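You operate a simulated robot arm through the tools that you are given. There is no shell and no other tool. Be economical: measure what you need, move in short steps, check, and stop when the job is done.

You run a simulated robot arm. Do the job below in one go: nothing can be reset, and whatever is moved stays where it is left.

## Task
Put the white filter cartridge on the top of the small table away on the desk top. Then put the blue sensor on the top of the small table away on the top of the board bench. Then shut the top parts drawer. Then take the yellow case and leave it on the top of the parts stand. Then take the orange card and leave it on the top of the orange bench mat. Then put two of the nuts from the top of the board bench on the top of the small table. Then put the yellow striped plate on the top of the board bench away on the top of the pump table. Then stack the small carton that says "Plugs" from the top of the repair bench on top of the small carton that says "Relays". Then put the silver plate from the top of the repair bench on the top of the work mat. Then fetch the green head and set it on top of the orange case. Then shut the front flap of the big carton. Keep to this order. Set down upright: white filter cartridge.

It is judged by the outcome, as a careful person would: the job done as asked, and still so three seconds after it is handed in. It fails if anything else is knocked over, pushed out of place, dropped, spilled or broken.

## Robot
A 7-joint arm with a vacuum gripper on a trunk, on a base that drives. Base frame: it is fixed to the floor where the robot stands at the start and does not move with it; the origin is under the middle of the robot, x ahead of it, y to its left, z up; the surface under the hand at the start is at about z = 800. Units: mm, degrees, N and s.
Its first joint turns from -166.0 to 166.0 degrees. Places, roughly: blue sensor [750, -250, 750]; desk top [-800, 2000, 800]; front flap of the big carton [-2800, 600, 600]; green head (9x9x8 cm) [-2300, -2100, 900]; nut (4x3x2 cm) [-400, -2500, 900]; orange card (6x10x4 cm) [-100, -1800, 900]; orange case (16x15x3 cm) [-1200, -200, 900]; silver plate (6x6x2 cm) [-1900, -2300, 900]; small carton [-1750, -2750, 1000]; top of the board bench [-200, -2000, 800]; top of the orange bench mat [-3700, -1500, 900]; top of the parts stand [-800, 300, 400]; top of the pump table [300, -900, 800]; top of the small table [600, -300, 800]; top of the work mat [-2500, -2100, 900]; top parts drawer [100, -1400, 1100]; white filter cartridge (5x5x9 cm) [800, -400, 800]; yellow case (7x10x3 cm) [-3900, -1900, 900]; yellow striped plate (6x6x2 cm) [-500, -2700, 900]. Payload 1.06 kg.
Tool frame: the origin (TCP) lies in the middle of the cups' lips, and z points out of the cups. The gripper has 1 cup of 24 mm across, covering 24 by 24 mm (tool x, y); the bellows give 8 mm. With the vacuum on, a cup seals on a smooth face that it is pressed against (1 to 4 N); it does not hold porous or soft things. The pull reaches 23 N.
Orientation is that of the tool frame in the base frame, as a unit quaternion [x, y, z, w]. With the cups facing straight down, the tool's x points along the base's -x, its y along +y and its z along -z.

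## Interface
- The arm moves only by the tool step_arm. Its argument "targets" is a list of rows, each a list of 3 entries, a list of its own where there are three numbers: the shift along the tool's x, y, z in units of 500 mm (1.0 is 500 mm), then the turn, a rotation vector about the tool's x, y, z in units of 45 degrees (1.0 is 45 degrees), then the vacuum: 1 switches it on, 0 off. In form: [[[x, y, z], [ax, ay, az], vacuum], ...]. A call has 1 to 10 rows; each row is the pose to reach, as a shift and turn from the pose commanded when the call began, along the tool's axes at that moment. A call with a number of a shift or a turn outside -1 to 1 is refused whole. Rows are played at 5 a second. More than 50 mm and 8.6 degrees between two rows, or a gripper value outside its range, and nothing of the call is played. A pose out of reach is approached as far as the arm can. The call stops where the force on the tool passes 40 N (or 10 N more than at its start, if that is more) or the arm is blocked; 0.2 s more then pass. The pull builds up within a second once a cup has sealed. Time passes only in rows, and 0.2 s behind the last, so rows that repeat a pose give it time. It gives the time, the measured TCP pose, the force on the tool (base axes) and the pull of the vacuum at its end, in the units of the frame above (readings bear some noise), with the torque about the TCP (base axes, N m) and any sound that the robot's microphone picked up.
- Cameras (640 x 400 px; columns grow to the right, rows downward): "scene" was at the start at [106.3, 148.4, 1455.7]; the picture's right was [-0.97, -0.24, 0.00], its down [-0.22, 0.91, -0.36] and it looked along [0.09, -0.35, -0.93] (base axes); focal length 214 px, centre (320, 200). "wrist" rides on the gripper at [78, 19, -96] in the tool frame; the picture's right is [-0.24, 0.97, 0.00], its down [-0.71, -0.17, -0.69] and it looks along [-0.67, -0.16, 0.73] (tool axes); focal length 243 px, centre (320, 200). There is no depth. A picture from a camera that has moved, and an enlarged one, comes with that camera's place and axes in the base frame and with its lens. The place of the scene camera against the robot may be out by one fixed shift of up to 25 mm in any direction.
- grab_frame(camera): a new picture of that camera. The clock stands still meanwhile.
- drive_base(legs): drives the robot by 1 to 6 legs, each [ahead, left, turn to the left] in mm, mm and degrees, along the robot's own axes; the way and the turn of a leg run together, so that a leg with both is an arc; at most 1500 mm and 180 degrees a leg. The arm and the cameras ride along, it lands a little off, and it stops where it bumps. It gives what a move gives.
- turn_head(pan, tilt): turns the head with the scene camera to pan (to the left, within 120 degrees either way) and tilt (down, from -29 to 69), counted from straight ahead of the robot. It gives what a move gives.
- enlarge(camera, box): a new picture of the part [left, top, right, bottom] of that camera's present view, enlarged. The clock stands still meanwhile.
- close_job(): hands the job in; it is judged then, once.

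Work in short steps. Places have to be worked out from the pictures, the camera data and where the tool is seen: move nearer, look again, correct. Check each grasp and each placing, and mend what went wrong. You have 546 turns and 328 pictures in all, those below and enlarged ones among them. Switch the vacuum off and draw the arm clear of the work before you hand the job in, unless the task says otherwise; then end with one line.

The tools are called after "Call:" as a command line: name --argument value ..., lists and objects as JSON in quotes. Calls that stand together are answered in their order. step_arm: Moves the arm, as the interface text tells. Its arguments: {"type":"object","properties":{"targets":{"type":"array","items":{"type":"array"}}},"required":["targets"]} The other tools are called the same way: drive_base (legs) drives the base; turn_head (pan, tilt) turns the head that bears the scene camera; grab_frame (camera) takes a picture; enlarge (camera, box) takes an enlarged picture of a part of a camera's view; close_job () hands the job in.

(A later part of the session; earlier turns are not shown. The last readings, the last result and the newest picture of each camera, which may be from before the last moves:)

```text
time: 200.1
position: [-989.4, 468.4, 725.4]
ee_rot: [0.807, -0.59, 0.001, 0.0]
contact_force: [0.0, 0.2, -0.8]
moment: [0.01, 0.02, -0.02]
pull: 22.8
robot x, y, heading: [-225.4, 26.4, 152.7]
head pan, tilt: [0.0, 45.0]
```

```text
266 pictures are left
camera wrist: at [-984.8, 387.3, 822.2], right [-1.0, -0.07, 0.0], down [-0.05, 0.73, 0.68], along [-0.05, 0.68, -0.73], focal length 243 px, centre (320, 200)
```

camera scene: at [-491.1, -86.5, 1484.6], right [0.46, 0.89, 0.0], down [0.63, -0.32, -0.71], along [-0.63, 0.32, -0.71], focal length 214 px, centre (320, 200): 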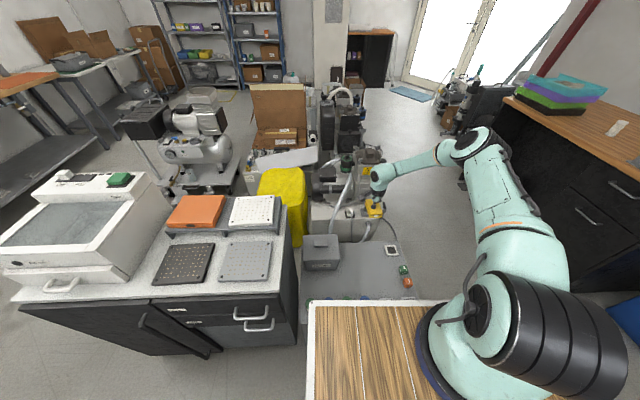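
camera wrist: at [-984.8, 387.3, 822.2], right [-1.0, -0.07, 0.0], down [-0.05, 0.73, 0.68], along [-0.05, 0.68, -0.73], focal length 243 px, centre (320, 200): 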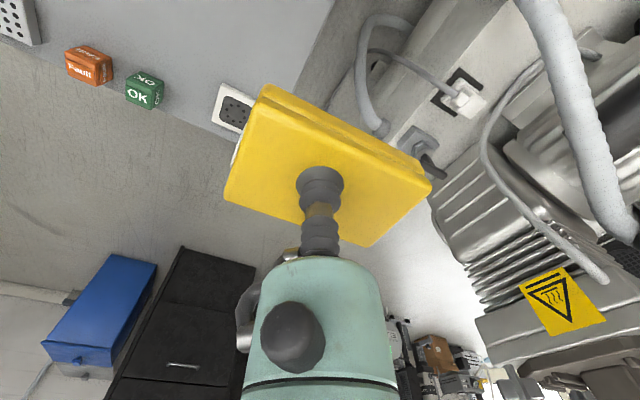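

Clear of the pump. Rise, then move back over the stand's centre (-825,365).

Call:
step_arm --targets '[[[0, 0, -0.09], [0, 0, 0], 1], [[0, 0, -0.18], [0, 0, 0], 1], [[0, 0, -0.24], [0, 0, 0], 1], [[0.06, -0.05, -0.24], [0, 0, 0], 1], [[0.12, -0.1, -0.24], [0, 0, 0], 1], [[0.18, -0.15, -0.24], [0, 0, 0], 1], [[0.24, -0.2, -0.24], [0, 0, 0], 1], [[0.296, -0.25, -0.24], [0, 0, 0], 1]]'

Call:
grab_frame --camera "wrist"

Call:
grab_frame --camera "scene"

```text
time: 201.9
position: [-825.9, 365.6, 848.2]
ee_rot: [0.806, -0.592, 0.001, 0.001]
contact_force: [-0.4, -0.6, -1.0]
moment: [-0.01, 0.0, -0.04]
pull: 22.3
robot x, y, heading: [-226.2, 24.6, 152.8]
head pan, tilt: [0.0, 45.0]
```

```text
265 pictures are left
camera wrist: at [-820.5, 284.9, 943.8], right [-1.0, -0.07, 0.0], down [-0.05, 0.73, 0.68], along [-0.05, 0.68, -0.73], focal length 243 px, centre (320, 200)
```

wrist: 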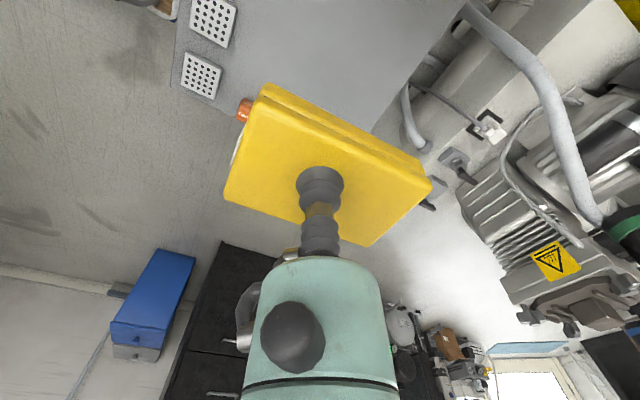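

```text
264 pictures are left
camera scene: at [-491.1, -86.4, 1484.6], right [0.46, 0.89, 0.0], down [0.63, -0.32, -0.71], along [-0.63, 0.32, -0.71], focal length 214 px, centre (320, 200)
```

scene: 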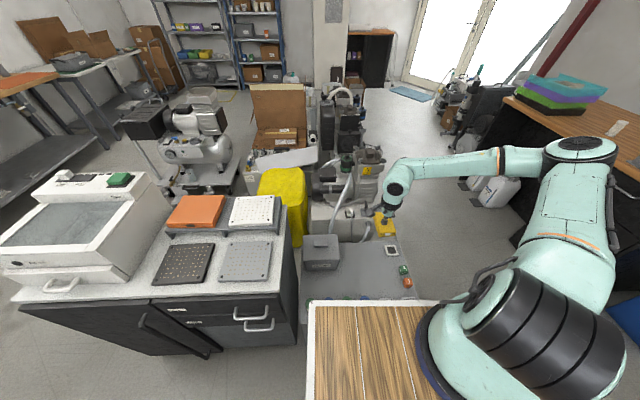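

Target is clear; stand top about z=490. Descend to z≈560.

Call:
step_arm --targets '[[[0, 0, 0.094], [0, 0, 0], 1], [[0, 0, 0.188], [0, 0, 0], 1], [[0, 0, 0.282], [0, 0, 0], 1], [[0, 0, 0.376], [0, 0, 0], 1], [[0, 0, 0.47], [0, 0, 0], 1], [[0, 0, 0.56], [0, 0, 0], 1]]'

Call:
grab_frame --camera "wrist"

Call:
grab_frame --camera "scene"

```text
time: 203.3
position: [-825.2, 366.5, 666.7]
ee_rot: [0.807, -0.59, 0.001, 0.001]
contact_force: [0.5, 0.8, -1.5]
moment: [0.0, -0.02, 0.02]
pull: 23.5
out of reach, approached as far as the arm can: row 4, 5, 6
robot x, y, heading: [-230.0, 23.3, 152.8]
head pan, tilt: [0.0, 45.0]
```

```text
263 pictures are left
camera wrist: at [-820.3, 285.5, 763.6], right [-1.0, -0.07, 0.0], down [-0.05, 0.73, 0.68], along [-0.05, 0.68, -0.73], focal length 243 px, centre (320, 200)
```

wrist: 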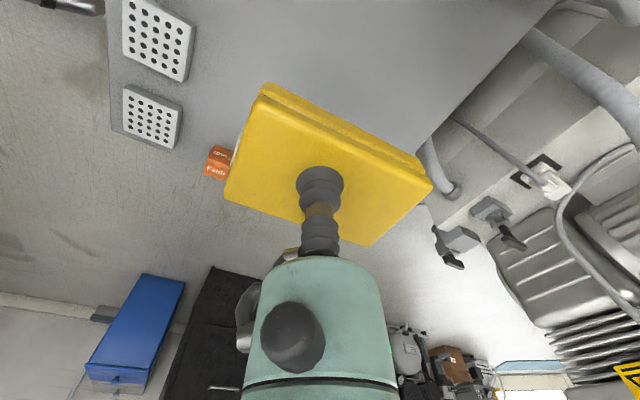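

```text
262 pictures are left
camera scene: at [-491.0, -86.5, 1484.6], right [0.46, 0.89, 0.0], down [0.63, -0.32, -0.71], along [-0.63, 0.32, -0.71], focal length 214 px, centre (320, 200)
```

scene: 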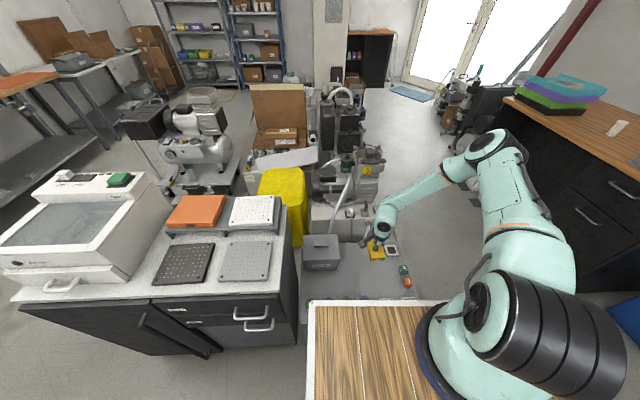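

Stuck at z≈667, likely a wrist joint limit. I try turning the hand back 45° to its neutral yaw and going down again.

Call:
step_arm --targets '[[[0, 0, -0.08], [0, 0, -0.16], 1], [[0, 0, -0.1], [0, 0, -0.32], 1], [[0, 0, -0.1], [0, 0, -0.48], 1], [[0, 0, -0.1], [0, 0, -0.64], 1], [[0, 0, -0.1], [0, 0, -0.8], 1], [[0, 0, -0.1], [0, 0, -0.98], 1]]'

Call:
step_arm --targets '[[[0, 0, 0.06], [0, 0, 0], 1], [[0, 0, 0.12], [0, 0, 0], 1], [[0, 0, 0.18], [0, 0, 0], 1], [[0, 0, 0.24], [0, 0, 0], 1]]'

```text
time: 204.7
position: [-820.5, 365.0, 719.9]
ee_rot: [0.97, -0.244, 0.001, 0.001]
contact_force: [1.2, 0.1, -1.7]
moment: [0.01, 0.01, -0.03]
pull: 23.2
robot x, y, heading: [-226.2, 26.1, 153.0]
head pan, tilt: [0.0, 45.0]
```

```text
time: 205.7
position: [-819.9, 362.7, 667.6]
ee_rot: [0.97, -0.244, 0.001, 0.001]
contact_force: [0.5, 0.8, -1.0]
moment: [0.0, -0.02, 0.02]
pull: 22.7
out of reach, approached as far as the arm can: row 2, 3, 4
robot x, y, heading: [-224.6, 24.9, 152.9]
head pan, tilt: [0.0, 45.0]
```

Same limit. I probe whether a smaller radius lets the hand go lower (staying well above the stand's items).

Call:
step_arm --targets '[[[0.08, 0, -0.04], [0, 0, 0], 1], [[0.16, 0, -0.04], [0, 0, 0], 1], [[0.24, 0, -0.04], [0, 0, 0], 1], [[0.24, 0, 0.04], [0, 0, 0], 1], [[0.24, 0, 0.1], [0, 0, 0], 1], [[0.24, 0, 0.1], [0, 0, 0], 1]]'

Call:
grab_frame --camera "scene"

Call:
grab_frame --camera "wrist"

```text
time: 207.1
position: [-722.2, 308.1, 674.4]
ee_rot: [0.969, -0.245, 0.0, 0.001]
contact_force: [1.0, -0.3, -0.4]
moment: [0.02, -0.03, 0.0]
pull: 22.5
out of reach, approached as far as the arm can: row 4, 5, 6
robot x, y, heading: [-223.3, 28.8, 152.8]
head pan, tilt: [0.0, 45.0]
```

```text
261 pictures are left
camera scene: at [-491.0, -86.5, 1484.6], right [0.46, 0.89, 0.0], down [0.63, -0.32, -0.71], along [-0.63, 0.32, -0.71], focal length 214 px, centre (320, 200)
```

scene: 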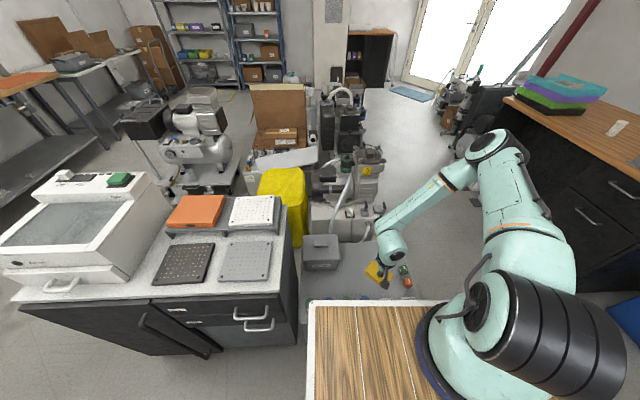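

```text
260 pictures are left
camera wrist: at [-662.9, 254.4, 770.1], right [-0.67, -0.74, 0.0], down [-0.54, 0.49, 0.68], along [-0.51, 0.46, -0.73], focal length 243 px, centre (320, 200)
```

wrist: 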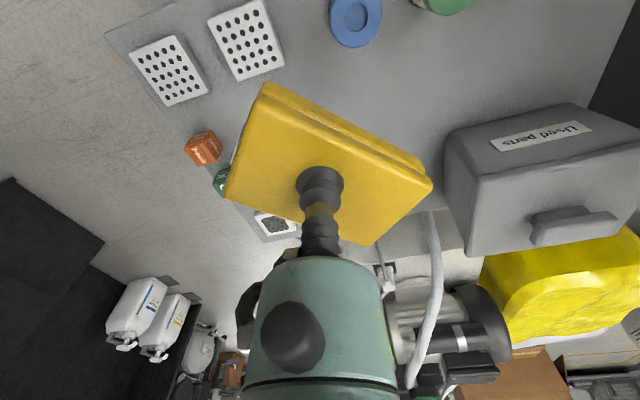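

Limit is again ~670, so a wrist pitch limit is likely. I test tilting the tip inward while lowering, to see which way frees it (staying above z≈600).

Call:
step_arm --targets '[[[0, 0, -0.02], [0, 0.15, 0], 1], [[0, 0, -0.02], [0, 0.3, 0], 1], [[0, 0, -0.02], [0, 0.45, 0], 1], [[0, 0, 0.05], [0, 0.45, 0], 1], [[0, 0, 0.1], [0, 0.45, 0], 1], [[0, 0, 0.12], [0, 0.45, 0], 1]]'

```text
time: 208.5
position: [-723.3, 311.7, 699.5]
ee_rot: [0.954, -0.241, 0.171, 0.045]
contact_force: [-0.4, -0.8, -1.5]
moment: [-0.04, 0.0, -0.02]
pull: 22.5
out of reach, approached as far as the arm can: row 2, 3, 4, 5, 6
robot x, y, heading: [-226.4, 21.8, 152.8]
head pan, tilt: [0.0, 45.0]
```

Inward tilt is worse; test outward tilt.

Call:
step_arm --targets '[[[0, 0, -0.02], [0, -0.17, 0], 1], [[0, 0, -0.02], [0, -0.34, 0], 1], [[0, 0, -0.02], [0, -0.51, 0], 1], [[0, 0, -0.02], [0, -0.68, 0], 1], [[0, 0, -0.02], [0, -0.85, 0], 1], [[0, 0, 0.04], [0, -0.9, 0], 1], [[0, 0, 0.1], [0, -0.9, 0], 1], [[0, 0, 0.16], [0, -0.9, 0], 1]]'

Call:
grab_frame --camera "scene"

```text
time: 210.3
position: [-722.6, 306.3, 696.3]
ee_rot: [0.954, -0.241, -0.17, -0.041]
contact_force: [0.0, -0.7, -1.5]
moment: [-0.01, 0.02, -0.02]
pull: 22.6
out of reach, approached as far as the arm can: row 6, 7, 8
robot x, y, heading: [-221.2, 24.6, 153.1]
head pan, tilt: [0.0, 45.0]
```

```text
259 pictures are left
camera scene: at [-491.0, -86.5, 1484.6], right [0.46, 0.89, 0.0], down [0.63, -0.32, -0.71], along [-0.63, 0.32, -0.71], focal length 214 px, centre (320, 200)
```

scene: 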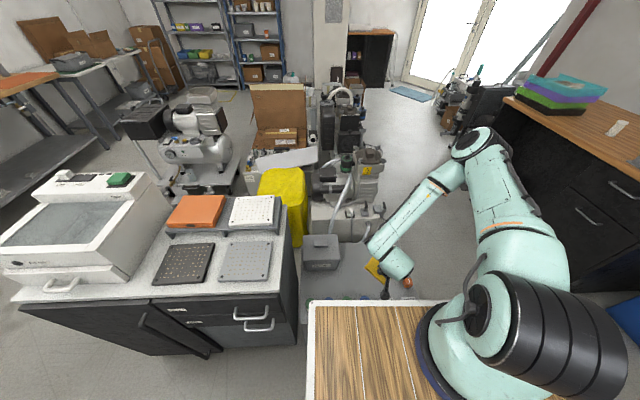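

Both tilts come out higher, so it's not the wrist pitch. I take a closer look at the arm's configuration.

Call:
turn_head --pan -35 --tilt 35

Call:
grab_frame --camera "scene"

```text
time: 211.3
position: [-724.1, 306.6, 694.3]
ee_rot: [0.955, -0.241, -0.17, -0.04]
contact_force: [0.0, -0.1, 0.3]
moment: [-0.01, 0.01, -0.02]
pull: 23.0
robot x, y, heading: [-226.7, 21.9, 152.8]
head pan, tilt: [-35.0, 35.0]
```

```text
258 pictures are left
camera scene: at [-459.8, -45.8, 1499.4], right [0.88, 0.47, 0.0], down [0.27, -0.51, -0.82], along [-0.38, 0.72, -0.57], focal length 214 px, centre (320, 200)
```

scene: 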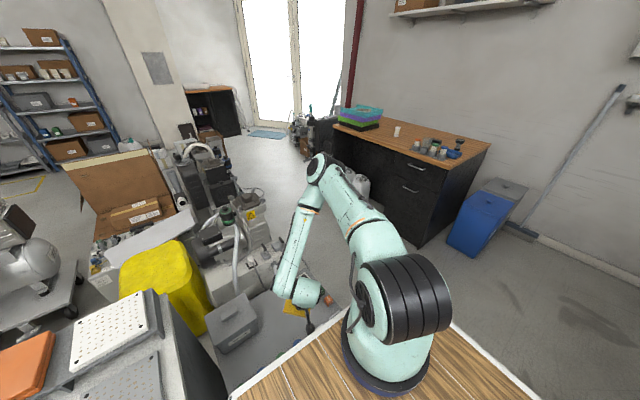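

The arm's elbow/wrist has swivelled sideways (wrist link points right), which is what limits reach downward. I'll "pump" it back: yaw counter-clockwise here with the forearm vertical, then yaw back when stretched out high.

Call:
step_arm --targets '[[[0, 0, -0.05], [0, 0.15, 0], 1], [[0, 0, -0.1], [0, 0.3, 0], 1], [[0, 0, -0.1], [0, 0.45, 0], 1]]'

Call:
step_arm --targets '[[[0, 0, 0], [0, 0, -0.16], 1], [[0, 0, 0], [0, 0, -0.32], 1], [[0, 0, 0], [0, 0, -0.49], 1], [[0, 0, 0], [0, 0, -0.66], 1], [[0, 0, 0], [0, 0, -0.83], 1], [[0, 0, 0], [0, 0, -1.0], 1]]'

Call:
step_arm --targets '[[[0, 0, 0], [0, 0, -0.16], 1], [[0, 0, 0], [0, 0, -0.32], 1], [[0, 0, 0], [0, 0, -0.49], 1], [[0, 0, 0], [0, 0, -0.66], 1], [[0, 0, 0], [0, 0, -0.83], 1], [[0, 0, 0], [0, 0, -1.0], 1]]'

Call:
grab_frame --camera "scene"

```text
time: 212.2
position: [-705.6, 297.8, 741.5]
ee_rot: [0.97, -0.244, 0.001, 0.002]
contact_force: [0.1, -0.4, -1.4]
moment: [0.02, -0.03, -0.04]
pull: 23.0
robot x, y, heading: [-226.1, 24.2, 152.8]
head pan, tilt: [-35.0, 35.0]
```

```text
time: 213.6
position: [-705.9, 297.8, 742.4]
ee_rot: [0.989, 0.146, 0.0, 0.002]
contact_force: [-0.5, -0.5, -0.4]
moment: [0.03, 0.01, 0.01]
pull: 22.9
robot x, y, heading: [-225.1, 22.5, 152.7]
head pan, tilt: [-35.0, 35.0]
```

```text
time: 214.9
position: [-707.2, 297.0, 741.7]
ee_rot: [0.858, 0.514, 0.0, 0.0]
contact_force: [0.8, 0.5, -0.3]
moment: [0.01, 0.03, -0.01]
pull: 23.0
robot x, y, heading: [-226.1, 23.8, 153.0]
head pan, tilt: [-35.0, 35.0]
```

```text
257 pictures are left
camera scene: at [-459.7, -45.8, 1499.4], right [0.88, 0.47, 0.0], down [0.27, -0.51, -0.82], along [-0.38, 0.72, -0.57], focal length 214 px, centre (320, 200)
```

scene: 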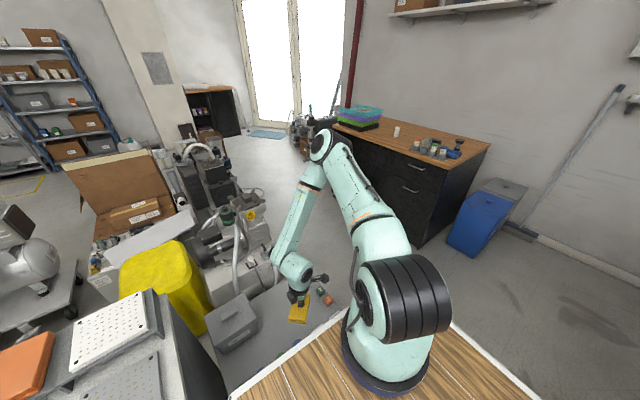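

Wrist came closer to the arm plane. Test lowering now (only to ~600, above the stand's items).

Call:
step_arm --targets '[[[0, 0, 0.07], [0, 0, 0], 1], [[0, 0, 0.14], [0, 0, 0], 1], [[0, 0, 0.2], [0, 0, 0], 1], [[0, 0, 0.26], [0, 0, 0], 1]]'

```text
time: 215.9
position: [-718.4, 302.5, 675.8]
ee_rot: [0.858, 0.513, 0.0, 0.001]
contact_force: [-0.5, -0.5, -0.9]
moment: [0.01, 0.02, 0.0]
pull: 22.8
out of reach, approached as far as the arm can: row 2, 3, 4
robot x, y, heading: [-227.1, 25.2, 152.7]
head pan, tilt: [-35.0, 35.0]
```

Same limit here. I now stretch out high and far, undo the yaw there, and come back down to see if the elbow plane straightens.

Call:
step_arm --targets '[[[0, 0, -0.09], [0, 0, 0], 1], [[0, 0, -0.18], [0, 0, 0], 1], [[0, 0, -0.27], [0, 0, 0], 1], [[0, 0, -0.36], [0, 0, 0], 1], [[0, 0, -0.45], [0, 0, 0], 1], [[0, 0, -0.54], [0, 0, 0], 1], [[0, 0, -0.63], [0, 0, 0], 1], [[0, -0.05, -0.72], [0, 0, 0], 1], [[0, -0.1, -0.8], [0, 0, 0], 1], [[0, -0.15, -0.88], [0, 0, 0], 1]]'

Call:
step_arm --targets '[[[0, -0.09, 0], [0, 0, 0], 1], [[0, -0.18, 0], [0, 0, 0], 1], [[0, -0.27, 0], [0, 0, 0], 1], [[0, -0.36, 0], [0, 0, 0], 1], [[0, -0.45, 0], [0, 0, 0], 1], [[0, -0.54, 0], [0, 0, 0], 1]]'

Call:
grab_frame --camera "scene"

```text
refused: row 8 steps farther than a row can; nothing moved
```

```text
time: 217.3
position: [-831.3, 318.3, 668.6]
ee_rot: [0.868, 0.494, -0.028, -0.046]
contact_force: [0.4, 0.1, -1.2]
moment: [0.02, -0.02, 0.01]
pull: 22.8
out of reach, approached as far as the arm can: row 1, 2, 3, 4, 5, 6
robot x, y, heading: [-227.9, 22.8, 152.8]
head pan, tilt: [-35.0, 35.0]
```

```text
256 pictures are left
camera scene: at [-459.8, -45.9, 1499.4], right [0.88, 0.47, 0.0], down [0.27, -0.51, -0.82], along [-0.38, 0.72, -0.57], focal length 214 px, centre (320, 200)
```

scene: 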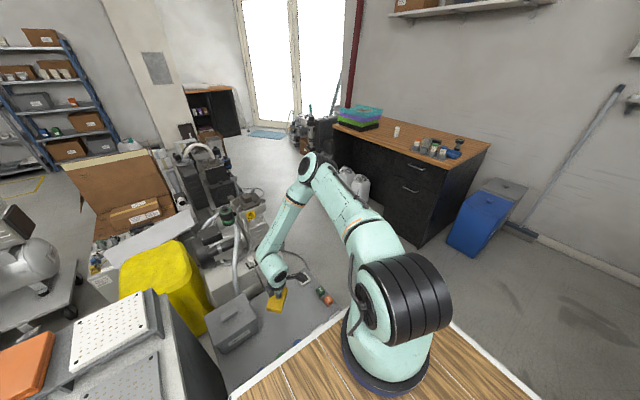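

No contact. Now raise carefully (smaller combined steps).

Call:
step_arm --targets '[[[0, 0, -0.09], [0, 0, 0], 1], [[0, 0, -0.18], [0, 0, 0], 1], [[0, 0, -0.27], [0, 0, 0], 1], [[0, 0, -0.36], [0, 0, 0], 1], [[0, 0, -0.45], [0, 0, 0], 1], [[0, 0, -0.54], [0, 0, 0], 1], [[0, 0, -0.63], [0, 0, 0], 1], [[0, 0, -0.72], [0, 0, 0], 1], [[0, 0, -0.81], [0, 0, 0], 1], [[0, 0, -0.9], [0, 0, 0], 1]]'

Call:
grab_frame --camera "scene"

```text
time: 219.6
position: [-757.2, 225.6, 1123.0]
ee_rot: [0.87, 0.49, -0.028, -0.047]
contact_force: [-1.0, 0.9, -1.8]
moment: [-0.03, 0.04, -0.02]
pull: 22.9
out of reach, approached as far as the arm can: row 3, 4, 5, 6, 7, 8, 9, 10
robot x, y, heading: [-231.2, 29.0, 152.7]
head pan, tilt: [-35.0, 35.0]
```

```text
255 pictures are left
camera scene: at [-460.2, -45.1, 1499.3], right [0.89, 0.47, 0.0], down [0.27, -0.51, -0.82], along [-0.38, 0.72, -0.57], focal length 214 px, centre (320, 200)
```

scene: 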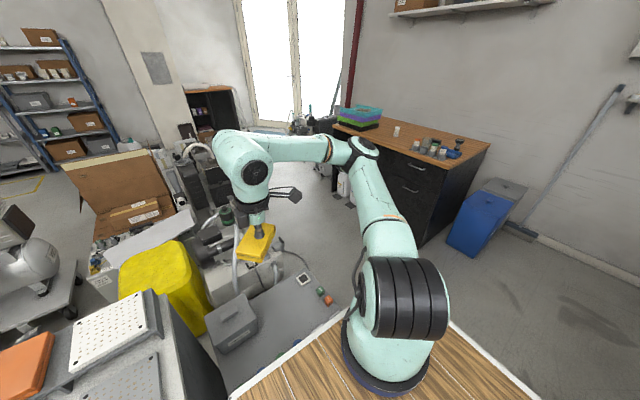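

Yaw −90 is at a limit. Rotate back to neutral here.

Call:
step_arm --targets '[[[0, 0, 0], [0, 0, 0.16], 1], [[0, 0, 0], [0, 0, 0.32], 1], [[0, 0, 0], [0, 0, 0.49], 1], [[0, 0, 0], [0, 0, 0.66], 1], [[0, 0, 0], [0, 0, 0.83], 1], [[0, 0, 0], [0, 0, 1.0], 1]]'

Call:
step_arm --targets '[[[0, 0, 0], [0, 0, 0.16], 1], [[0, 0, 0], [0, 0, 0.32], 1], [[0, 0, 0], [0, 0, 0.49], 1], [[0, 0, 0], [0, 0, 0.66], 1], [[0, 0, 0], [0, 0, 0.83], 1], [[0, 0, 0], [0, 0, 1.0], 1]]'

Call:
grab_frame --camera "scene"

```text
time: 220.9
position: [-754.3, 226.0, 1120.7]
ee_rot: [0.991, 0.123, -0.044, -0.032]
contact_force: [-0.4, 0.2, -0.9]
moment: [0.0, -0.04, 0.01]
pull: 23.3
robot x, y, heading: [-225.9, 25.9, 152.9]
head pan, tilt: [-35.0, 35.0]
```

```text
time: 222.3
position: [-754.1, 227.9, 1120.4]
ee_rot: [0.963, -0.265, -0.054, -0.012]
contact_force: [-0.7, -1.3, -1.2]
moment: [-0.03, -0.01, -0.01]
pull: 22.7
robot x, y, heading: [-225.7, 22.9, 153.0]
head pan, tilt: [-35.0, 35.0]
```

```text
254 pictures are left
camera scene: at [-459.8, -45.7, 1499.4], right [0.88, 0.47, 0.0], down [0.27, -0.51, -0.82], along [-0.38, 0.72, -0.57], focal length 214 px, centre (320, 200)
```

scene: 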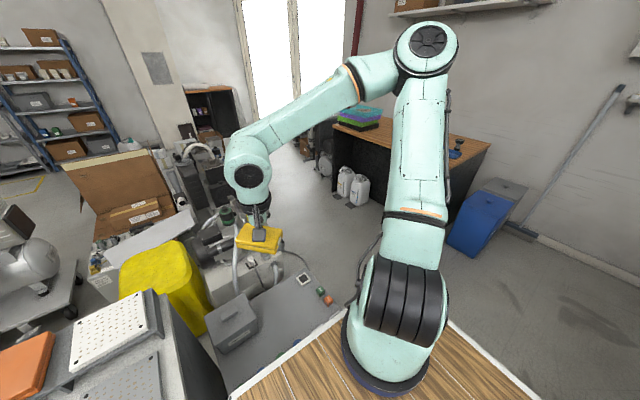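

The elbow config has changed (upper arm upright, planar). I level the hand and move over the target (-800,375).

Call:
step_arm --targets '[[[-0.06, -0.05, 0], [0, 0.05, 0], 1], [[-0.12, -0.1, 0], [0, 0.1, 0], 1], [[-0.18, -0.15, 0], [0, 0.14, 0], 1], [[-0.23, -0.206, 0], [0, 0.14, 0], 1]]'

```text
time: 223.3
position: [-799.7, 372.7, 1132.8]
ee_rot: [0.964, -0.266, -0.001, 0.002]
contact_force: [-0.6, -0.1, -0.7]
moment: [-0.02, -0.03, 0.03]
pull: 23.3
robot x, y, heading: [-225.5, 23.0, 152.8]
head pan, tilt: [-35.0, 35.0]
```

Level now. Descend to about 690, then probe lower.

Call:
step_arm --targets '[[[0, 0, 0.095], [0, 0, 0], 1], [[0, 0, 0.19], [0, 0, 0], 1], [[0, 0, 0.285], [0, 0, 0], 1], [[0, 0, 0.38], [0, 0, 0], 1], [[0, 0, 0.475], [0, 0, 0], 1], [[0, 0, 0.57], [0, 0, 0], 1], [[0, 0, 0.665], [0, 0, 0], 1], [[0, 0, 0.76], [0, 0, 0], 1], [[0, 0, 0.855], [0, 0, 0], 1], [[0, 0, 0.95], [0, 0, 0], 1]]'

Call:
grab_frame --camera "scene"

```text
time: 225.6
position: [-799.7, 371.7, 665.0]
ee_rot: [0.964, -0.264, 0.0, 0.002]
contact_force: [0.2, 0.5, -1.4]
moment: [0.0, -0.01, 0.0]
pull: 23.2
out of reach, approached as far as the arm can: row 10
robot x, y, heading: [-229.1, 25.4, 152.7]
head pan, tilt: [-35.0, 35.0]
```

```text
253 pictures are left
camera scene: at [-459.8, -45.5, 1499.4], right [0.89, 0.47, 0.0], down [0.27, -0.51, -0.82], along [-0.38, 0.72, -0.57], focal length 214 px, centre (320, 200)
```

scene: 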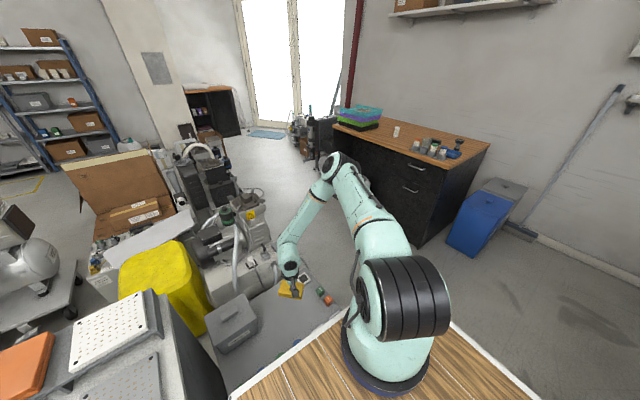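

Every configuration bottoms out at TCP z≈665: the elbow height is a hard joint limit (forearm circle fits all points). The stand is at ~440, so a short release from the lowest level pose over the clear middle is the only way; check what's below first.

Call:
grab_frame --camera "wrist"

Call:
enlarge --camera "scene" --box '[190, 230, 350, 360]'

```text
252 pictures are left
camera wrist: at [-742.0, 315.2, 761.4], right [-0.7, -0.72, 0.0], down [-0.52, 0.51, 0.68], along [-0.49, 0.48, -0.73], focal length 243 px, centre (320, 200)
```

wrist: 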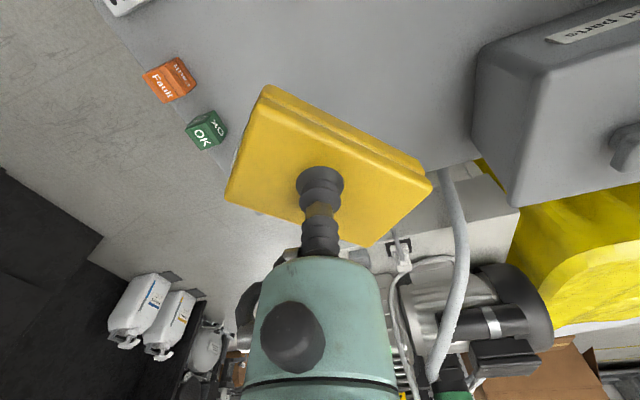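

```text
3.08 times, centred on (270, 295) of scene
camera zoom: at [-459.8, -45.5, 1499.4], right [0.89, 0.47, 0.0], down [0.27, -0.51, -0.82], along [-0.38, 0.72, -0.57], focal length 660 px, centre (474, -92)
```

zoom: 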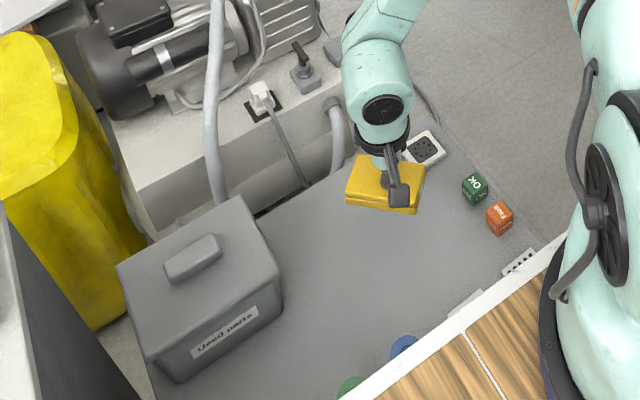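

Directly below is clear stand surface. Release from the lowest level pose.

Call:
step_arm --targets '[[[0, 0, 0], [0, 0, 0], 1], [[0, 0, 0], [0, 0, 0], 0], [[0, 0, 0], [0, 0, 0], 0], [[0, 0, 0], [0, 0, 0], 0], [[0, 0, 0], [0, 0, 0], 0]]'

Call:
grab_frame --camera "wrist"

Call:
grab_frame --camera "scene"

```text
time: 226.8
position: [-799.4, 370.0, 665.9]
ee_rot: [0.964, -0.265, 0.0, 0.002]
contact_force: [0.6, -0.6, 0.0]
moment: [0.02, -0.03, -0.01]
pull: 0.0
robot x, y, heading: [-229.3, 21.5, 153.0]
head pan, tilt: [-35.0, 35.0]
```

```text
250 pictures are left
camera wrist: at [-742.5, 314.2, 762.1], right [-0.7, -0.72, 0.0], down [-0.52, 0.51, 0.68], along [-0.49, 0.48, -0.73], focal length 243 px, centre (320, 200)
```

wrist: 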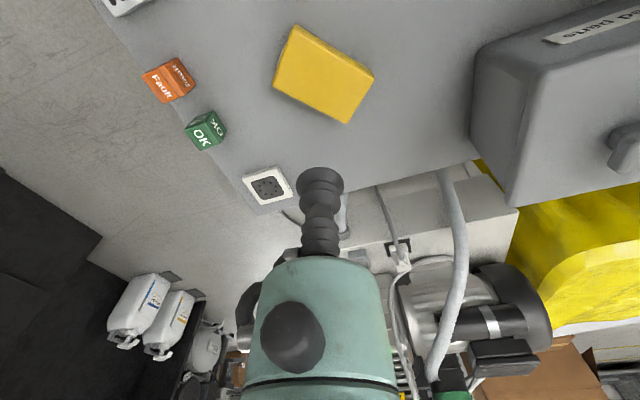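

```text
249 pictures are left
camera scene: at [-459.8, -45.8, 1499.4], right [0.88, 0.47, 0.0], down [0.27, -0.51, -0.82], along [-0.38, 0.72, -0.57], focal length 214 px, centre (320, 200)
```

scene: 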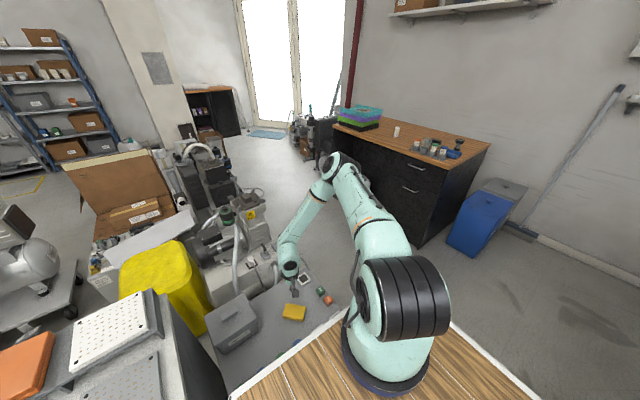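

The case landed flat on the stand, nothing disturbed. Next the orange card on the board bench. Raise and retract the arm.

Call:
step_arm --targets '[[[0, 0, -0.095], [0, 0, 0], 0], [[0, 0, -0.19], [0, 0, 0], 0], [[0, 0, -0.285], [0, 0, 0], 0], [[0, 0, -0.38], [0, 0, 0], 0], [[0, 0, -0.475], [0, 0, 0], 0], [[0, 0, -0.57], [0, 0, 0], 0], [[0, 0, -0.665], [0, 0, 0], 0], [[0, 0, -0.76], [0, 0, 0], 0], [[0, 0, -0.855], [0, 0, 0], 0], [[0, 0, -0.95], [0, 0, 0], 0]]'

Call:
step_arm --targets '[[[0.05, 0, -0.06], [0, 0, 0], 0], [[0.1, 0, -0.12], [0, 0, 0], 0], [[0.15, 0, -0.18], [0, 0, 0], 0], [[0.2, 0, -0.22], [0, 0, 0], 0]]'

Call:
drive_base --legs '[[-160, 0, 0], [0, 0, -178], [-67, -609, 0]]'

```text
time: 228.9
position: [-798.6, 370.9, 1141.9]
ee_rot: [0.964, -0.264, 0.0, 0.002]
contact_force: [0.5, 0.0, -0.2]
moment: [0.0, 0.01, 0.03]
pull: 0.0
robot x, y, heading: [-224.0, 25.6, 153.0]
head pan, tilt: [-35.0, 35.0]
```

```text
time: 229.9
position: [-712.5, 320.8, 1252.2]
ee_rot: [0.964, -0.265, 0.0, 0.004]
contact_force: [0.2, -0.1, 0.8]
moment: [-0.01, 0.0, 0.05]
pull: 0.0
robot x, y, heading: [-228.0, 18.5, 153.1]
head pan, tilt: [-35.0, 35.0]
```

```text
time: 241.6
position: [115.7, -847.5, 1251.5]
ee_rot: [0.228, 0.974, 0.002, 0.001]
contact_force: [0.3, 0.1, -0.4]
moment: [0.02, 0.02, -0.04]
pull: 0.0
robot x, y, heading: [-389.6, -587.8, -23.0]
head pan, tilt: [-35.0, 35.0]
```

Call:
drive_base --legs '[[-20, -1003, 0]]'

Call:
turn_head --pan 0 --tilt 40

Call:
grab_frame --camera "scene"

Call:
grab_frame --camera "wrist"

```text
time: 246.8
position: [-290.9, -1750.2, 1253.4]
ee_rot: [0.23, 0.973, 0.001, 0.001]
contact_force: [-0.1, -0.4, 0.4]
moment: [-0.01, -0.04, -0.03]
pull: 0.1
robot x, y, heading: [-799.7, -1486.3, -23.1]
head pan, tilt: [-35.0, 35.0]
```

```text
time: 247.8
position: [-290.9, -1749.9, 1252.9]
ee_rot: [0.232, 0.973, 0.002, 0.0]
contact_force: [0.2, -0.7, -1.0]
moment: [0.0, 0.02, -0.01]
pull: 0.1
robot x, y, heading: [-794.9, -1484.8, -23.4]
head pan, tilt: [0.0, 40.0]
```

```text
248 pictures are left
camera scene: at [-549.8, -1375.5, 1491.8], right [-0.4, -0.92, 0.0], down [-0.59, 0.25, -0.77], along [0.7, -0.3, -0.64], focal length 214 px, centre (320, 200)
```

scene: 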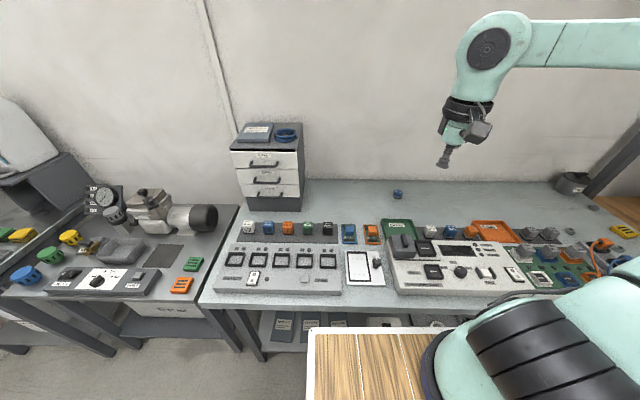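

```text
247 pictures are left
camera wrist: at [-353.1, -1699.0, 1348.3], right [0.65, 0.76, 0.0], down [0.55, -0.47, 0.68], along [0.52, -0.44, -0.73], focal length 243 px, centre (320, 200)
```

wrist: 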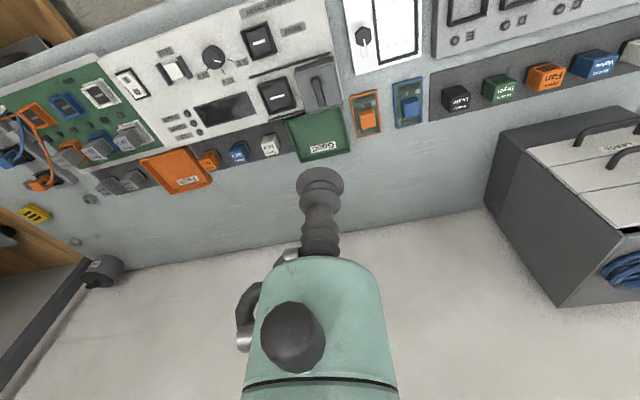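

Call:
enlarge --camera "wrist" --box '[320, 60, 440, 160]'

```text
4.00 times, centred on (380, 110) of wrist
camera zoom: at [-353.1, -1699.0, 1348.3], right [0.65, 0.76, 0.0], down [0.55, -0.47, 0.68], along [0.52, -0.44, -0.73], focal length 970 px, centre (80, 560)
```

zoom: 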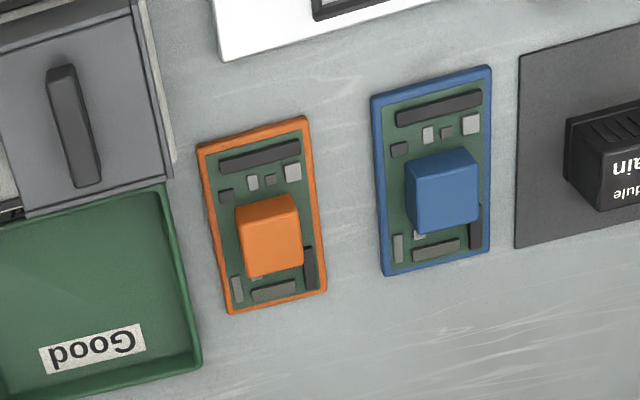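

The card's block top is about 30 mm square at roughly (-116,-1769,872). Move above it and look again.

Call:
step_arm --targets '[[[-0.083, 0.031, 0], [0, 0, 0], 0], [[-0.166, 0.062, 0], [0, 0, 0], 0], [[-0.248, 0.093, 0], [0, 0, 0], 0], [[-0.33, 0.124, 0], [0, 0, 0], 0], [[-0.33, 0.124, 0.095], [0, 0, 0], 0], [[-0.33, 0.124, 0.19], [0, 0, 0], 0], [[-0.33, 0.124, 0.285], [0, 0, 0], 0], [[-0.33, 0.124, 0.38], [0, 0, 0], 0], [[-0.33, 0.124, 0.475], [0, 0, 0], 0], [[-0.33, 0.124, 0.57], [0, 0, 0], 0]]'

Call:
enlarge --camera "wrist" --box '[240, 50, 400, 210]'

```text
time: 250.0
position: [-116.5, -1767.5, 968.7]
ee_rot: [0.231, 0.973, 0.002, 0.0]
contact_force: [-0.5, -0.2, 0.5]
moment: [0.0, -0.03, -0.03]
pull: 0.1
robot x, y, heading: [-796.9, -1488.2, -23.3]
head pan, tilt: [0.0, 40.0]
```

```text
2.50 times, centred on (320, 130) of wrist
camera zoom: at [-177.5, -1716.0, 1064.2], right [0.65, 0.76, 0.0], down [0.55, -0.47, 0.68], along [0.52, -0.44, -0.73], focal length 606 px, centre (320, 375)
```

zoom: 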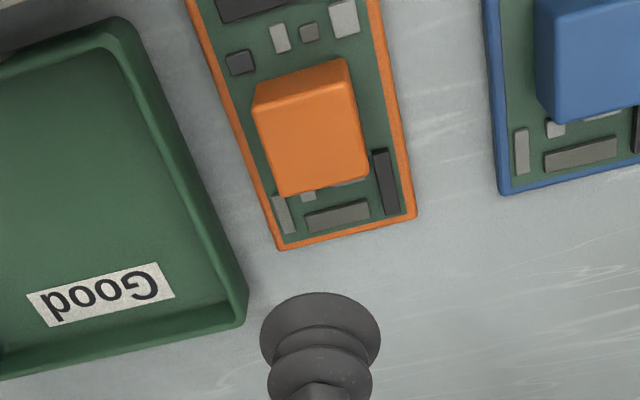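

Block top is at (-119,-1768,872); only 3 mm correction. Descend with vacuum.

Call:
step_arm --targets '[[[0.005, -0.0025, 0.08], [0, 0, 0], 1], [[0.005, -0.0025, 0.15], [0, 0, 0], 1], [[0.005, -0.0025, 0.18], [0, 0, 0], 1], [[0.005, -0.0025, 0.19], [0, 0, 0], 1], [[0.005, -0.0025, 0.2], [0, 0, 0], 1], [[0.005, -0.0025, 0.203], [0, 0, 0], 1], [[0.005, -0.0025, 0.203], [0, 0, 0], 1]]'

```text
time: 251.2
position: [-116.2, -1765.4, 874.3]
ee_rot: [0.231, 0.973, 0.004, 0.003]
contact_force: [-2.2, 0.1, 17.6]
moment: [-0.06, 0.08, -0.08]
pull: 22.5
robot x, y, heading: [-796.7, -1489.7, -23.3]
head pan, tilt: [0.0, 40.0]
stopped in row 5: the force on the tool passed its limit at 48 N (the readings are from after the stop); the commanded pose is now the measured one
```

Sealed (pressed a little hard). Lift.

Call:
step_arm --targets '[[[0, 0, -0.02], [0, 0, 0], 1], [[0, 0, -0.08], [0, 0, 0], 1], [[0, 0, -0.17], [0, 0, 0], 1], [[0, 0, -0.26], [0, 0, 0], 1], [[0, 0, -0.35], [0, 0, 0], 1], [[0, 0, -0.44], [0, 0, 0], 1], [[0, 0, -0.53], [0, 0, 0], 1], [[0, 0, -0.62], [0, 0, 0], 1], [[0, 0, -0.71], [0, 0, 0], 1]]'

Call:
grab_frame --camera "wrist"

```text
time: 253.2
position: [-119.5, -1765.5, 1228.6]
ee_rot: [0.231, 0.973, 0.003, 0.001]
contact_force: [0.3, 0.1, -0.6]
moment: [0.0, 0.01, 0.0]
pull: 22.8
robot x, y, heading: [-795.4, -1489.8, -23.3]
head pan, tilt: [0.0, 40.0]
```

```text
244 pictures are left
camera wrist: at [-182.2, -1714.9, 1325.2], right [0.65, 0.76, 0.01], down [0.55, -0.48, 0.68], along [0.52, -0.44, -0.73], focal length 243 px, centre (320, 200)
```

wrist: 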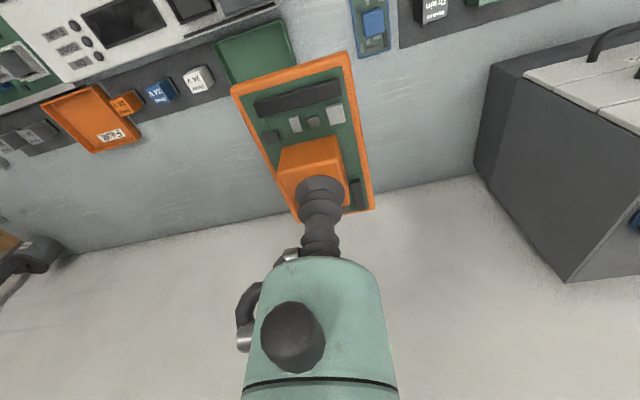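

Card held. Retract and drive back to the mat end of the repair bench.

Call:
step_arm --targets '[[[0.08, 0, -0.03], [0, 0, 0], 1], [[0.16, 0, -0.06], [0, 0, 0], 1], [[0.24, 0, -0.08], [0, 0, 0], 1], [[0.3, 0, -0.08], [0, 0, 0], 1]]'

Call:
drive_base --legs '[[0, -300, 0], [-554, -145, 0], [0, 0, -91.5], [0, -1100, 0], [0, -1054, 0]]'

Call:
turn_head --pan 0 --tilt 40

Call:
grab_frame --camera "scene"

```text
time: 254.2
position: [-252.8, -1701.7, 1266.0]
ee_rot: [0.231, 0.973, 0.003, 0.002]
contact_force: [0.6, -0.1, -1.2]
moment: [-0.01, 0.01, 0.02]
pull: 22.7
robot x, y, heading: [-799.8, -1485.9, -23.4]
head pan, tilt: [0.0, 40.0]
```

```text
time: 273.3
position: [-3680.8, -1291.3, 1265.9]
ee_rot: [0.86, 0.51, 0.0, 0.003]
contact_force: [-0.3, 0.8, -2.0]
moment: [0.01, 0.02, 0.01]
pull: 22.5
robot x, y, heading: [-3445.7, -754.5, -115.4]
head pan, tilt: [0.0, 40.0]
```

```text
time: 273.9
position: [-3681.6, -1290.4, 1265.6]
ee_rot: [0.86, 0.51, 0.001, 0.003]
contact_force: [0.2, -0.7, -0.6]
moment: [-0.01, 0.0, -0.01]
pull: 22.9
robot x, y, heading: [-3451.8, -754.0, -115.4]
head pan, tilt: [0.0, 40.0]
```

```text
243 pictures are left
camera scene: at [-3346.1, -1019.0, 1491.8], right [-0.9, 0.43, 0.0], down [0.27, 0.58, -0.77], along [-0.33, -0.69, -0.64], focal length 214 px, centre (320, 200)
```

scene: 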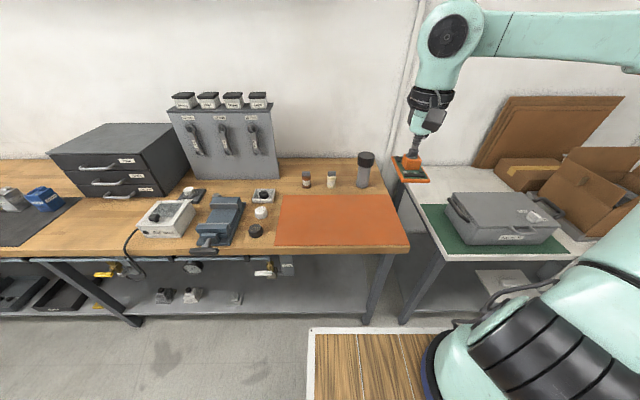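

Mat centre is about (-3690,-1546). Move the card over it.

Call:
step_arm --targets '[[[-0.08, 0.04, 0], [0, 0, 0], 1], [[-0.16, 0.08, 0], [0, 0, 0], 1], [[-0.24, 0.12, 0], [0, 0, 0], 1], [[-0.32, 0.16, 0], [0, 0, 0], 1], [[-0.4, 0.2, 0], [0, 0, 0], 1], [[-0.457, 0.23, 0.04], [0, 0, 0], 1], [[-0.457, 0.23, 0.13], [0, 0, 0], 1], [[-0.457, 0.23, 0.22], [0, 0, 0], 1], [[-0.457, 0.23, 0.31], [0, 0, 0], 1], [[-0.457, 0.23, 0.4], [0, 0, 0], 1]]'

Call:
grab_frame --camera "wrist"

Call:
grab_frame --camera "scene"

```text
time: 276.1
position: [-3686.2, -1547.5, 1067.2]
ee_rot: [0.86, 0.51, 0.001, 0.004]
contact_force: [0.1, -0.3, 0.6]
moment: [-0.05, 0.02, 0.01]
pull: 23.2
robot x, y, heading: [-3450.4, -754.9, -115.3]
head pan, tilt: [0.0, 40.0]
```

```text
242 pictures are left
camera wrist: at [-3634.2, -1487.9, 1162.9], right [0.74, -0.67, 0.01], down [-0.49, -0.53, 0.69], along [-0.46, -0.51, -0.73], focal length 243 px, centre (320, 200)
```

wrist: 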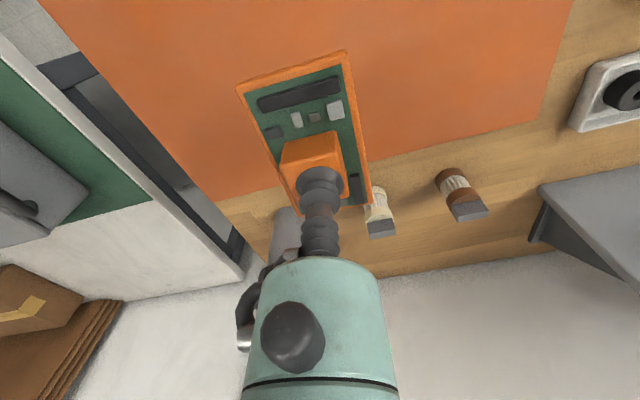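

```text
241 pictures are left
camera scene: at [-3345.9, -1018.8, 1491.9], right [-0.9, 0.43, 0.0], down [0.27, 0.58, -0.77], along [-0.33, -0.69, -0.64], focal length 214 px, centre (320, 200)
```

scene: 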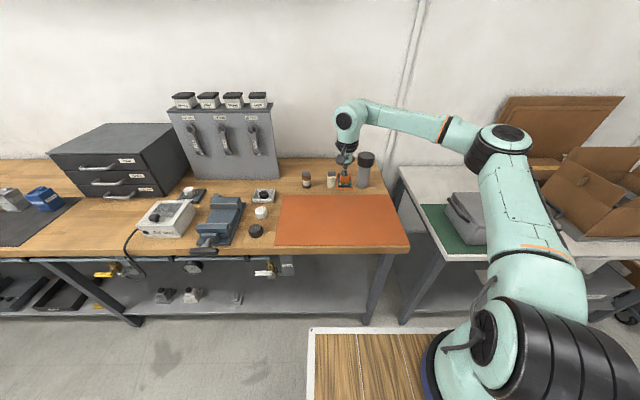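

Good spot on the mat. Descend.

Call:
step_arm --targets '[[[0, 0, 0.09], [0, 0, 0], 1], [[0, 0, 0.18], [0, 0, 0], 1], [[0, 0, 0.26], [0, 0, 0], 1], [[0, 0, 0.29], [0, 0, 0], 1], [[0, 0, 0.3], [0, 0, 0], 1]]'

Call:
step_arm --targets '[[[0, 0, 0.008], [0, 0, 0], 1], [[0, 0, 0.016], [0, 0, 0], 1]]'

```text
time: 277.3
position: [-3690.0, -1549.3, 916.3]
ee_rot: [0.86, 0.51, 0.001, 0.003]
contact_force: [-0.3, -0.5, -0.8]
moment: [0.0, -0.04, -0.04]
pull: 23.1
robot x, y, heading: [-3449.5, -753.4, -115.4]
head pan, tilt: [0.0, 40.0]
```

```text
time: 277.9
position: [-3688.6, -1548.1, 908.5]
ee_rot: [0.86, 0.51, 0.002, 0.003]
contact_force: [-0.9, 0.8, -0.2]
moment: [0.02, 0.01, 0.03]
pull: 23.1
robot x, y, heading: [-3449.9, -756.9, -115.2]
head pan, tilt: [0.0, 40.0]
```

Call:
step_arm --targets '[[[0, 0, 0.006], [0, 0, 0], 1], [[0, 0, 0.012], [0, 0, 0], 1]]'

```text
time: 278.5
position: [-3688.7, -1548.2, 902.7]
ee_rot: [0.861, 0.509, 0.001, 0.002]
contact_force: [0.8, 0.1, -1.3]
moment: [-0.01, -0.03, 0.0]
pull: 23.4
robot x, y, heading: [-3452.1, -756.9, -115.3]
head pan, tilt: [0.0, 40.0]
```

Call:
step_arm --targets '[[[0, 0, 0.006], [0, 0, 0], 1], [[0, 0, 0.012], [0, 0, 0], 1]]'

```text
time: 279.1
position: [-3688.9, -1548.0, 896.2]
ee_rot: [0.86, 0.51, 0.002, 0.004]
contact_force: [-0.9, -0.3, -0.9]
moment: [0.01, 0.0, 0.0]
pull: 22.7
robot x, y, heading: [-3452.1, -756.6, -115.4]
head pan, tilt: [0.0, 40.0]
```

Call:
step_arm --targets '[[[0, 0, 0.006], [0, 0, 0], 1], [[0, 0, 0.012], [0, 0, 0], 1]]'

Call:
grab_frame --camera "wrist"

```text
time: 279.7
position: [-3687.4, -1548.6, 893.3]
ee_rot: [0.861, 0.509, 0.001, 0.005]
contact_force: [-1.5, -4.6, 17.7]
moment: [0.09, 0.07, -0.06]
pull: 22.9
robot x, y, heading: [-3449.2, -755.7, -115.4]
head pan, tilt: [0.0, 40.0]
```

```text
240 pictures are left
camera wrist: at [-3635.9, -1488.9, 988.2], right [0.74, -0.67, 0.01], down [-0.49, -0.53, 0.69], along [-0.46, -0.51, -0.73], focal length 243 px, centre (320, 200)
```

wrist: 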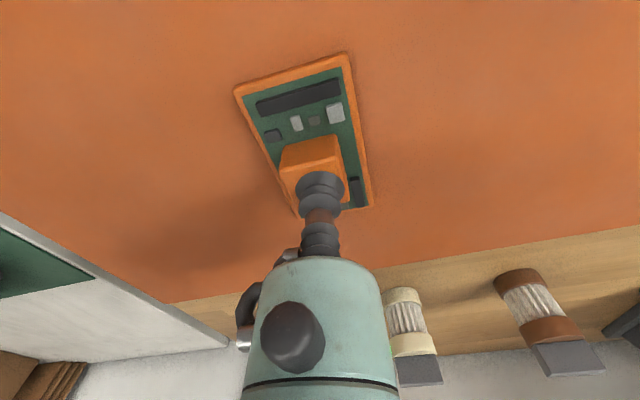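

Contact on the mat, fully inside it. Release and rise.

Call:
step_arm --targets '[[[0, 0, -0.003], [0, 0, 0], 1], [[0, 0, -0.003], [0, 0, 0], 0], [[0, 0, -0.003], [0, 0, 0], 0], [[0, 0, -0.003], [0, 0, 0], 0], [[0, 0, -0.012], [0, 0, 0], 0], [[0, 0, -0.05], [0, 0, 0], 0], [[0, 0, -0.14], [0, 0, 0], 0], [[0, 0, -0.23], [0, 0, 0], 0], [[0, 0, -0.32], [0, 0, 0], 0]]'

Call:
grab_frame --camera "wrist"

```text
time: 281.7
position: [-3689.2, -1548.5, 1051.1]
ee_rot: [0.861, 0.509, 0.001, 0.003]
contact_force: [0.0, 0.4, 0.8]
moment: [0.0, -0.01, 0.0]
pull: 0.0
robot x, y, heading: [-3447.7, -754.3, -115.1]
head pan, tilt: [0.0, 40.0]
```

```text
239 pictures are left
camera wrist: at [-3636.0, -1488.6, 1147.6], right [0.74, -0.67, 0.01], down [-0.49, -0.54, 0.68], along [-0.46, -0.51, -0.73], focal length 243 px, centre (320, 200)
```

wrist: 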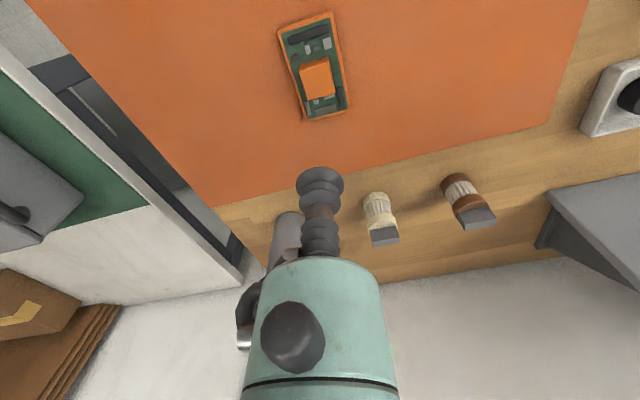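

Card placed. Next the nuts: retract and drive to the far right end of the board bench.

Call:
step_arm --targets '[[[0, 0, -0.09], [0, 0, 0], 0], [[0, 0, -0.18], [0, 0, 0], 0], [[0.04, 0, -0.26], [0, 0, 0], 0], [[0.1, 0, -0.32], [0, 0, 0], 0], [[0.18, 0, -0.36], [0, 0, 0], 0], [[0.26, 0, -0.4], [0, 0, 0], 0], [[0.34, 0, -0.4], [0, 0, 0], 0], [[0.42, 0, -0.4], [0, 0, 0], 0]]'

Call:
drive_base --legs '[[0, 1100, 0], [0, 1054, 0], [0, 0, 91.5], [500, -250, 0]]'

Call:
turn_head --pan -15 --tilt 40

Call:
grab_frame --camera "scene"

```text
time: 283.5
position: [-3589.0, -1360.5, 1249.9]
ee_rot: [0.86, 0.51, 0.001, 0.003]
contact_force: [-0.2, -0.4, 0.6]
moment: [0.01, -0.02, 0.0]
pull: 0.0
robot x, y, heading: [-3448.4, -752.5, -115.5]
head pan, tilt: [0.0, 40.0]
```

```text
time: 300.8
position: [-554.7, -2210.1, 1250.3]
ee_rot: [0.226, 0.974, 0.003, 0.001]
contact_force: [-0.6, 0.9, -0.4]
moment: [-0.02, 0.0, 0.03]
pull: 0.1
robot x, y, heading: [-1167.0, -2101.3, -22.8]
head pan, tilt: [0.0, 40.0]
```

```text
time: 301.6
position: [-554.1, -2210.0, 1249.2]
ee_rot: [0.226, 0.974, 0.003, 0.002]
contact_force: [-0.2, 0.1, -0.6]
moment: [0.0, 0.0, -0.03]
pull: 0.2
robot x, y, heading: [-1167.7, -2102.6, -22.8]
head pan, tilt: [-15.0, 40.0]
```

```text
238 pictures are left
camera scene: at [-932.7, -2003.5, 1491.8], right [-0.61, -0.79, 0.0], down [-0.51, 0.39, -0.77], along [0.61, -0.47, -0.64], focal length 214 px, centre (320, 200)
```

scene: 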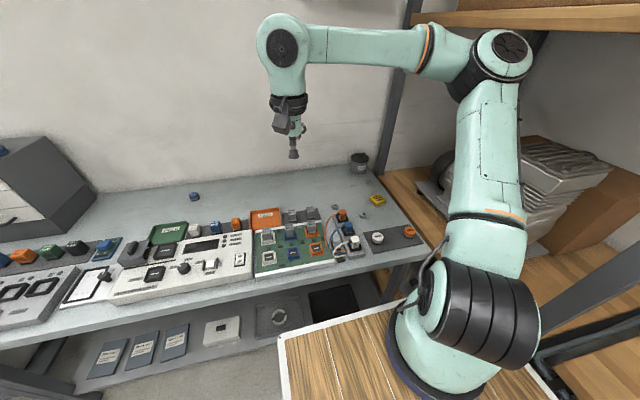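

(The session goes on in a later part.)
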